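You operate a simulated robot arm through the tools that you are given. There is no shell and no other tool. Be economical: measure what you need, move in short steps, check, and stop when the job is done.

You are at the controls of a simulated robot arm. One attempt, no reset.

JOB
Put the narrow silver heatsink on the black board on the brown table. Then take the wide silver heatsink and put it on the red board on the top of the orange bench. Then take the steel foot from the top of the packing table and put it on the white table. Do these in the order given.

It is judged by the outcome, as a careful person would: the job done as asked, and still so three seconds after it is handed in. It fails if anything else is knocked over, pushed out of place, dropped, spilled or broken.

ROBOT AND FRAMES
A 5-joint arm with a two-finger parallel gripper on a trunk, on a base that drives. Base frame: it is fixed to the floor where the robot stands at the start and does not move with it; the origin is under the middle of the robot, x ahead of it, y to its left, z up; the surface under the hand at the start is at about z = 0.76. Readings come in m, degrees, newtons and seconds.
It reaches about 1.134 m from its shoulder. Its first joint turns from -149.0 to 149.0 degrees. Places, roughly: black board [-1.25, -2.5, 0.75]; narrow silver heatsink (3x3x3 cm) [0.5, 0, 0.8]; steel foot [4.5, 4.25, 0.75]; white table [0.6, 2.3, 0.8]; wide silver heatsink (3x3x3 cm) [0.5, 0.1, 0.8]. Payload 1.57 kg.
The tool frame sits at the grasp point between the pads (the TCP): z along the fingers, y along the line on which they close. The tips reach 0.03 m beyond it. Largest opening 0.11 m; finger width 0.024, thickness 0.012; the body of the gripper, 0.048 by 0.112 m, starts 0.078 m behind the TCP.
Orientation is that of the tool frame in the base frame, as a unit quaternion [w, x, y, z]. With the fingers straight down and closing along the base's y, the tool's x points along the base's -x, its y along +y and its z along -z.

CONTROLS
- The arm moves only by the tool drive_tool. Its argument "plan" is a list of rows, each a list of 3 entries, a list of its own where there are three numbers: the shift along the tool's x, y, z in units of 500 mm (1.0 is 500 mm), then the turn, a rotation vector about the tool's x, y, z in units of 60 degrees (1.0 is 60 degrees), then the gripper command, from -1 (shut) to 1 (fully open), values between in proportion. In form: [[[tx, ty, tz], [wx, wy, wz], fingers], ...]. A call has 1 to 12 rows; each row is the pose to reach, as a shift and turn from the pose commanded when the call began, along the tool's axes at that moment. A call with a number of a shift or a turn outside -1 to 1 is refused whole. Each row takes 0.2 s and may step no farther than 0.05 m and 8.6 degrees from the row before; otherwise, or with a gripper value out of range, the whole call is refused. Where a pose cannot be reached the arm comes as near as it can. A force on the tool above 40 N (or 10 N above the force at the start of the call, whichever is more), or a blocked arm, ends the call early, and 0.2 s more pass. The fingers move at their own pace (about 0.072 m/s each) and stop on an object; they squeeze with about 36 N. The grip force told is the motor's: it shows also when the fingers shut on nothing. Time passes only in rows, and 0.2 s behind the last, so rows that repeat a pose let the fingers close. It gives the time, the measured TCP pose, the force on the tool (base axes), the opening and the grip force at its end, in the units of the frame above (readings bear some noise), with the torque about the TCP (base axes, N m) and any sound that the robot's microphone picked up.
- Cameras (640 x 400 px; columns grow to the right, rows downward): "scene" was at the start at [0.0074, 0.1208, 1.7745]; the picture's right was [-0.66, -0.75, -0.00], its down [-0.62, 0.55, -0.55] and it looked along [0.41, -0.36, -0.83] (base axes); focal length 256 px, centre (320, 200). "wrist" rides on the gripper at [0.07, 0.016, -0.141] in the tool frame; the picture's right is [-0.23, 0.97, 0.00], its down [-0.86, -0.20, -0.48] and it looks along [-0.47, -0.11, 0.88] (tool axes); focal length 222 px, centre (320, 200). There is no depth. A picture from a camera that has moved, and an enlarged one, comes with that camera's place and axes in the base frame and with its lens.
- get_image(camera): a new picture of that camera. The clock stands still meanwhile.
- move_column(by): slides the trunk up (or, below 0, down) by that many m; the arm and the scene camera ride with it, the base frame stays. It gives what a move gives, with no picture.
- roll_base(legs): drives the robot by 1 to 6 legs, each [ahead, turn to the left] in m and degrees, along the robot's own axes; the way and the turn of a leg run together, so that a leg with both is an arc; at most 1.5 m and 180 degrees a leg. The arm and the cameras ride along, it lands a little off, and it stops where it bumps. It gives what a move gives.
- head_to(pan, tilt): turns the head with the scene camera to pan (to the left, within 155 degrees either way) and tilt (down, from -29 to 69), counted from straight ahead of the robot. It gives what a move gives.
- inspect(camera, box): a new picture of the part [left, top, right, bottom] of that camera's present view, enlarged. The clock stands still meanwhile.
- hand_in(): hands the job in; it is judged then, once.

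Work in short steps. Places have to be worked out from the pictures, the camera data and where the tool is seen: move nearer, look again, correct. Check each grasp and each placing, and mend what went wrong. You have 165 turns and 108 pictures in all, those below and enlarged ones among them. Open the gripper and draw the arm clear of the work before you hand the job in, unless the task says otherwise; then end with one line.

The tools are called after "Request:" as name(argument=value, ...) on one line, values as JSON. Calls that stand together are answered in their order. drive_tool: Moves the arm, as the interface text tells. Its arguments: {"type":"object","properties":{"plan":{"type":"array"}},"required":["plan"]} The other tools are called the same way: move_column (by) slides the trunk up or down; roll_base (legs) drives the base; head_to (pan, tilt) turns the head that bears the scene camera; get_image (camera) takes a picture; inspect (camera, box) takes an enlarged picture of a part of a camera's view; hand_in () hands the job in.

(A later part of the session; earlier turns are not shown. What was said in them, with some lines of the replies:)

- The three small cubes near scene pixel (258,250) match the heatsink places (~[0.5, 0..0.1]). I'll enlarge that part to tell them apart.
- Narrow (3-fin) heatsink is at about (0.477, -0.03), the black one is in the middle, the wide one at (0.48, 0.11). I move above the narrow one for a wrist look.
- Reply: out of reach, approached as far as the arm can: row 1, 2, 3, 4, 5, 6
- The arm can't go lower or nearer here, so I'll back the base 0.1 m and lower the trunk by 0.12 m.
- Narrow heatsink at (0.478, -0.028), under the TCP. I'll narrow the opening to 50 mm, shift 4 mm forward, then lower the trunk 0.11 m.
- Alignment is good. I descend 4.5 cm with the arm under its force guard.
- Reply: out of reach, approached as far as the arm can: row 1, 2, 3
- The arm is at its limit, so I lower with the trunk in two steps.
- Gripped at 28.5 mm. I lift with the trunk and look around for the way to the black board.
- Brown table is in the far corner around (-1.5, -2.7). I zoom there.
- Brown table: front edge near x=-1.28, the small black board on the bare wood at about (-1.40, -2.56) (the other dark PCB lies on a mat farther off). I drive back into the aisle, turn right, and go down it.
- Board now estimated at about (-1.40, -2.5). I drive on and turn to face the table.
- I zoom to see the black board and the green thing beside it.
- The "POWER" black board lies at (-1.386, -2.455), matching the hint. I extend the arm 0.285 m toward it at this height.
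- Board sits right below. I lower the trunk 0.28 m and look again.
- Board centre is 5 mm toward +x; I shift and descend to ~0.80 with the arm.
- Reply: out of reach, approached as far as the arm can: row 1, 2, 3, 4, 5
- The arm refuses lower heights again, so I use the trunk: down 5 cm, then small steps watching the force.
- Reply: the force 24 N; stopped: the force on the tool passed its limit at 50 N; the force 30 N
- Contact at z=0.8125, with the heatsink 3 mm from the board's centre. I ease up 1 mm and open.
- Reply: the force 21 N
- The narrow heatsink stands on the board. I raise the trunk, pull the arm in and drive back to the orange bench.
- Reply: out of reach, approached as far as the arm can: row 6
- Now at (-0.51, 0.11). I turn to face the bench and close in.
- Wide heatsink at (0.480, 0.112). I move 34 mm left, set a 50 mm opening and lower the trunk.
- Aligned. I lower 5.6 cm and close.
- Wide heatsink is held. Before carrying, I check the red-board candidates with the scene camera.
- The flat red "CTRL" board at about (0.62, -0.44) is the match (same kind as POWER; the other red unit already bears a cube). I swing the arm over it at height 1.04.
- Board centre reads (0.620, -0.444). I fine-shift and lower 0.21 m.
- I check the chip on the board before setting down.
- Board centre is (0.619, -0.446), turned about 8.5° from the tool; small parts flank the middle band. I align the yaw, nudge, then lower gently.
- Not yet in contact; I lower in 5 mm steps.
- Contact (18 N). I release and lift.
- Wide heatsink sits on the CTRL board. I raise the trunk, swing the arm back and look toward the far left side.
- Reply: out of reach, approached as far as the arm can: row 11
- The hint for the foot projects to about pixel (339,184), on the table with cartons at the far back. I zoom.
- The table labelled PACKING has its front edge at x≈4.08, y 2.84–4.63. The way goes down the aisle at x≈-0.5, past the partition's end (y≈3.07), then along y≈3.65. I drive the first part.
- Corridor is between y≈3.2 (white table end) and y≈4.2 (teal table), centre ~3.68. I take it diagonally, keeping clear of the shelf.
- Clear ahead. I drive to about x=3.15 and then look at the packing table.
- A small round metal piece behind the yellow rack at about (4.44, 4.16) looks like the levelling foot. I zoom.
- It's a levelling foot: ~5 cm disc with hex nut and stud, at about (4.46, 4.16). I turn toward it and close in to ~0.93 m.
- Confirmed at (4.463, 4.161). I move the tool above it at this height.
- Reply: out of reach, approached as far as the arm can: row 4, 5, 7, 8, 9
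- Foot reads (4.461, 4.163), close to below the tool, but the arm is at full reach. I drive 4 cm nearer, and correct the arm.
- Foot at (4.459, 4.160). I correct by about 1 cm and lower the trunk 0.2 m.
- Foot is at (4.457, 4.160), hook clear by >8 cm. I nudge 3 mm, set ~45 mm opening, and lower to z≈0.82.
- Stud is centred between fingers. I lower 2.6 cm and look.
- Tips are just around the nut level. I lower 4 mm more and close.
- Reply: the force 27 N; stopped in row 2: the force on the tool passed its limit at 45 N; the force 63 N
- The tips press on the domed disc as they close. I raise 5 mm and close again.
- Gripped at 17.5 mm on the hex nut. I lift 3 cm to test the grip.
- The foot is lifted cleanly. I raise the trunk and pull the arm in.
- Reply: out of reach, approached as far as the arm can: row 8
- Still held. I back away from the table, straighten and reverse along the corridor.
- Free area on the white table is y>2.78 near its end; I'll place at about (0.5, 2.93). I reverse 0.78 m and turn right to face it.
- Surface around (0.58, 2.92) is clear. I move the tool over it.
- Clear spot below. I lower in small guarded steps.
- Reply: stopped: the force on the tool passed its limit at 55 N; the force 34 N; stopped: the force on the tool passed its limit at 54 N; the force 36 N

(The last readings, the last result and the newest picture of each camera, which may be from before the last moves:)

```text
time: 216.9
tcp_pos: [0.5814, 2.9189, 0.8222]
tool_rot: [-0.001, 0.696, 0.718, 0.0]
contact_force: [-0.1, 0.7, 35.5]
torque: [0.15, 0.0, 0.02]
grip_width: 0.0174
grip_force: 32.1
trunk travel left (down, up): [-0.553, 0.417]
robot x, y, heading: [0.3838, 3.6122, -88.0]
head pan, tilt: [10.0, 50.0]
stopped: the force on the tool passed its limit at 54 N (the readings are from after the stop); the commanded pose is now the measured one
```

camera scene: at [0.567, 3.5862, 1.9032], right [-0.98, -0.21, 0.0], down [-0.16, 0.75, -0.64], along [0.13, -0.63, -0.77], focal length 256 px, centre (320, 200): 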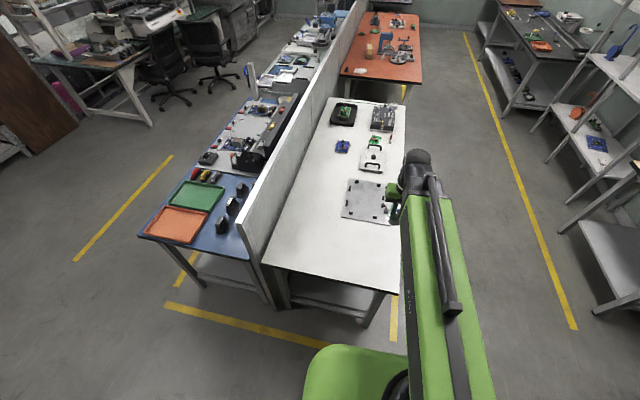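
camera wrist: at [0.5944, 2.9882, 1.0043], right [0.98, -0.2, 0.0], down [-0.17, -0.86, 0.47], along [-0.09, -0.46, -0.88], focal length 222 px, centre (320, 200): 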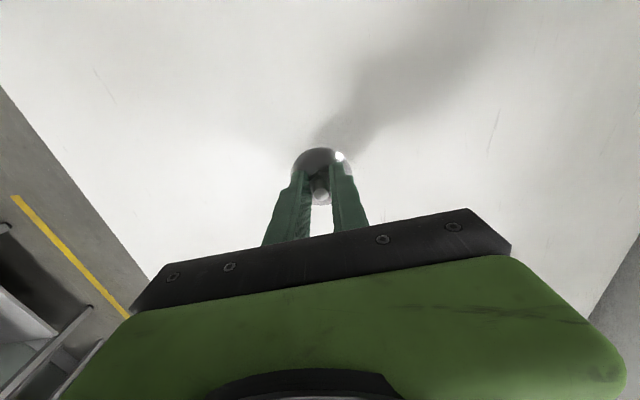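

Contact at z≈0.822. I ease up 2 mm, then open and look.

Request:
move_column(by=0.002)

Request:
drive_tool(plan=[[[0, 0, 0], [0, 0, 0], -0.4], [[0, 0, 0], [0, 0, 0], 0.0], [[0, 0, 0], [0, 0, 0], 0.0]])

Request:
get_image(camera="wrist")

```text
time: 217.4
tcp_pos: [0.582, 2.9175, 0.8211]
tool_rot: [-0.001, 0.696, 0.718, 0.001]
contact_force: [-0.4, 3.0, 8.2]
torque: [0.22, 0.05, -0.02]
grip_width: 0.0172
grip_force: 32.1
trunk travel left (down, up): [-0.555, 0.415]
robot x, y, heading: [0.3831, 3.6153, -88.1]
head pan, tilt: [10.0, 50.0]
```

```text
time: 218.2
tcp_pos: [0.5816, 2.9174, 0.8216]
tool_rot: [-0.001, 0.696, 0.718, 0.001]
contact_force: [2.5, -1.7, 8.9]
torque: [-0.06, 0.17, 0.02]
grip_width: 0.0525
grip_force: 0.0
trunk travel left (down, up): [-0.555, 0.415]
robot x, y, heading: [0.3807, 3.6095, -88.1]
head pan, tilt: [10.0, 50.0]
```

```text
45 pictures are left
camera wrist: at [0.5948, 2.9877, 0.9627], right [0.98, -0.2, 0.0], down [-0.17, -0.86, 0.48], along [-0.09, -0.47, -0.88], focal length 222 px, centre (320, 200)
```

wrist: 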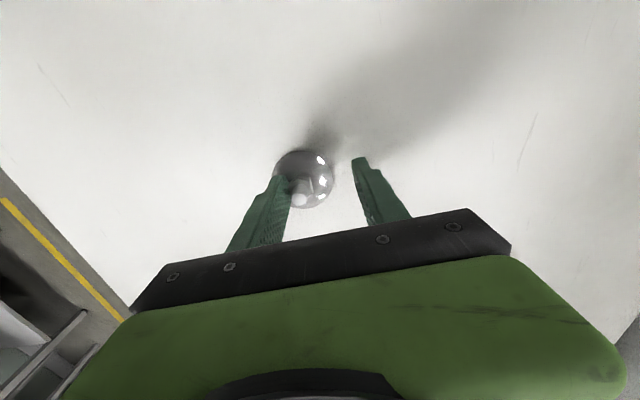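

The foot has shifted relative to the fingers; I zoom before moving.

Request:
inspect(camera="wrist", box=[240, 120, 400, 240])

Request:
inspect(camera="scene", box=[280, 180, 440, 280])

```text
3.33 times, centred on (320, 180) of wrist
camera zoom: at [0.5948, 2.9877, 0.9627], right [0.98, -0.2, 0.0], down [-0.17, -0.86, 0.48], along [-0.09, -0.47, -0.88], focal length 740 px, centre (320, 267)
```

zoom: 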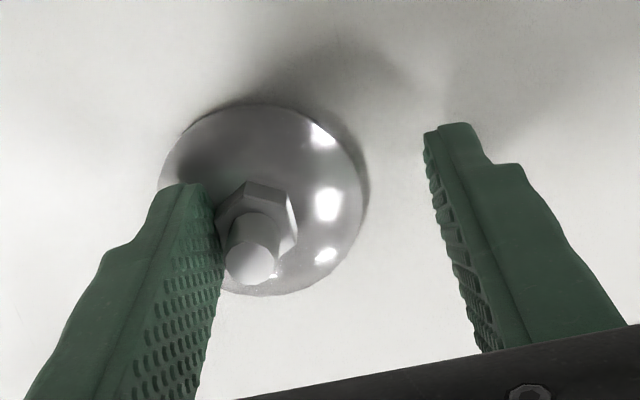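

```text
4.00 times, centred on (360, 230) of scene
camera zoom: at [0.5671, 3.5869, 1.5316], right [-0.98, -0.21, 0.0], down [-0.16, 0.75, -0.64], along [0.14, -0.63, -0.77], focal length 1023 px, centre (160, 80)
```

zoom: 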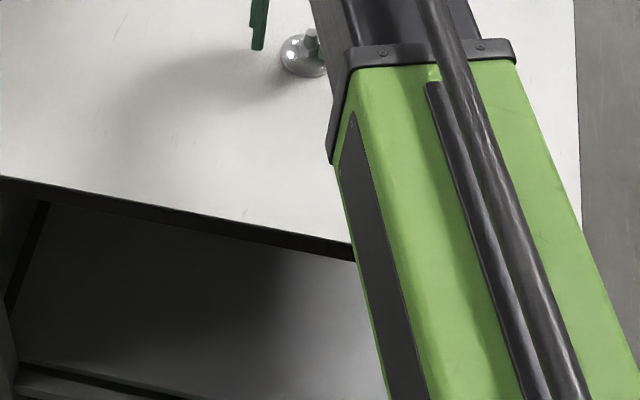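

The left finger still leans on the disc. I raise slightly, open wider, then lift clear.

Request:
move_column(by=0.006)

Request:
drive_tool(plan=[[[0, 0, 0], [0, 0, 0], 0.5], [[0, 0, 0], [0, 0, 0], 0.5]])

Request:
move_column(by=0.1)

Request:
get_image(camera="wrist")

```text
time: 218.8
tcp_pos: [0.5812, 2.9166, 0.8273]
tool_rot: [-0.001, 0.696, 0.718, 0.001]
contact_force: [0.2, 0.5, 0.9]
torque: [-0.03, 0.0, -0.03]
grip_width: 0.0549
grip_force: 0.1
trunk travel left (down, up): [-0.561, 0.409]
robot x, y, heading: [0.3804, 3.6076, -87.9]
head pan, tilt: [10.0, 50.0]
```

```text
time: 219.4
tcp_pos: [0.5819, 2.9169, 0.8276]
tool_rot: [-0.001, 0.696, 0.718, 0.001]
contact_force: [-0.1, -0.7, -0.3]
torque: [0.02, -0.01, 0.02]
grip_width: 0.0824
grip_force: 0.1
trunk travel left (down, up): [-0.561, 0.409]
robot x, y, heading: [0.3801, 3.6139, -88.1]
head pan, tilt: [10.0, 50.0]
```

```text
time: 220.7
tcp_pos: [0.5815, 2.9179, 0.9274]
tool_rot: [0.0, 0.696, 0.718, 0.001]
contact_force: [0.2, 0.5, -0.9]
torque: [0.0, 0.03, 0.02]
grip_width: 0.0826
grip_force: 0.0
trunk travel left (down, up): [-0.661, 0.309]
robot x, y, heading: [0.3803, 3.6084, -87.9]
head pan, tilt: [10.0, 50.0]
```

```text
42 pictures are left
camera wrist: at [0.5948, 2.9873, 1.0683], right [0.98, -0.2, 0.0], down [-0.17, -0.86, 0.48], along [-0.09, -0.47, -0.88], focal length 222 px, centre (320, 200)
```

wrist: 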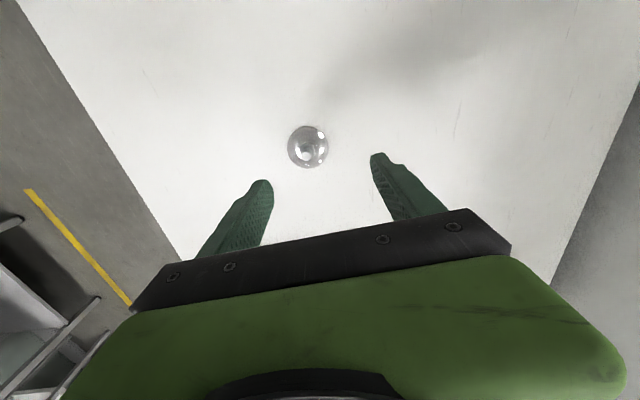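

The foot stands upright on the white table. I raise the arm clear and take a final look.

Request:
move_column(by=0.27)

Request:
drive_tool(plan=[[[0.08, -0.05, 0], [0, 0, 0], 0.5], [[0.16, -0.1, 0], [0, 0, 0], 0.5], [[0.16, -0.19, 0], [0, 0, 0], 0.5], [[0.16, -0.28, 0], [0, 0, 0], 0.5]])

Request:
inspect(camera="scene", box=[260, 90, 420, 270])

Request:
get_image(camera="wrist")

```text
time: 223.5
tcp_pos: [0.5813, 2.9178, 1.1978]
tool_rot: [-0.001, 0.696, 0.718, 0.0]
contact_force: [0.3, 0.1, 0.0]
torque: [0.0, -0.01, 0.02]
grip_width: 0.0827
grip_force: 0.1
trunk travel left (down, up): [-0.931, 0.039]
robot x, y, heading: [0.3809, 3.6121, -87.9]
head pan, tilt: [10.0, 50.0]
```

```text
time: 224.5
tcp_pos: [0.439, 2.9917, 1.1986]
tool_rot: [0.0, 0.696, 0.718, 0.001]
contact_force: [-0.5, 0.5, 0.4]
torque: [0.04, -0.03, -0.01]
grip_width: 0.0825
grip_force: 0.1
trunk travel left (down, up): [-0.931, 0.039]
robot x, y, heading: [0.3831, 3.6126, -87.9]
head pan, tilt: [10.0, 50.0]
```

```text
2.22 times, centred on (340, 180) of scene
camera zoom: at [0.5664, 3.5865, 1.9077], right [-0.98, -0.21, 0.0], down [-0.16, 0.75, -0.64], along [0.14, -0.63, -0.77], focal length 568 px, centre (276, 244)
```

zoom: 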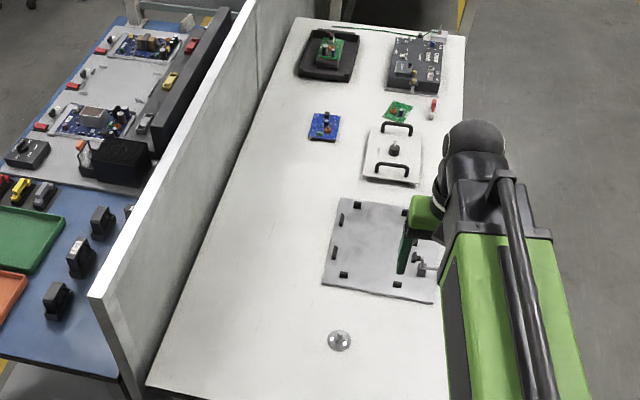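

```text
40 pictures are left
camera wrist: at [0.4521, 3.0623, 1.3385], right [0.98, -0.2, 0.0], down [-0.17, -0.86, 0.48], along [-0.09, -0.47, -0.88], focal length 222 px, centre (320, 200)
```

wrist: 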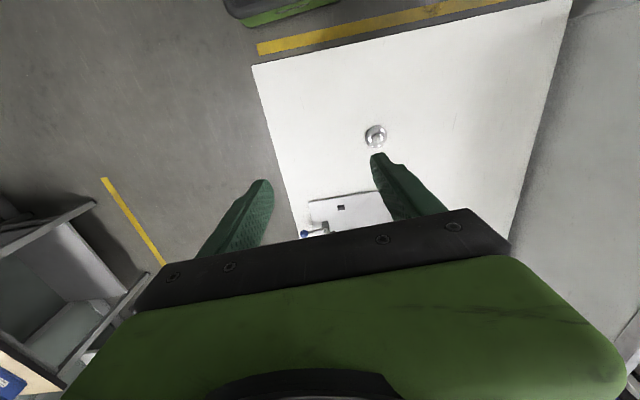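

The foot stands free on the white table, the gripper is open and the arm is clear. I hand in.

Request:
hand_in()

```text
The job is handed in.
```

I placed all three items in the order you gave and handed the job in: the narrow heatsink on the black POWER board, the wide heatsink on the red CTRL board, and the steel foot upright on the white table.
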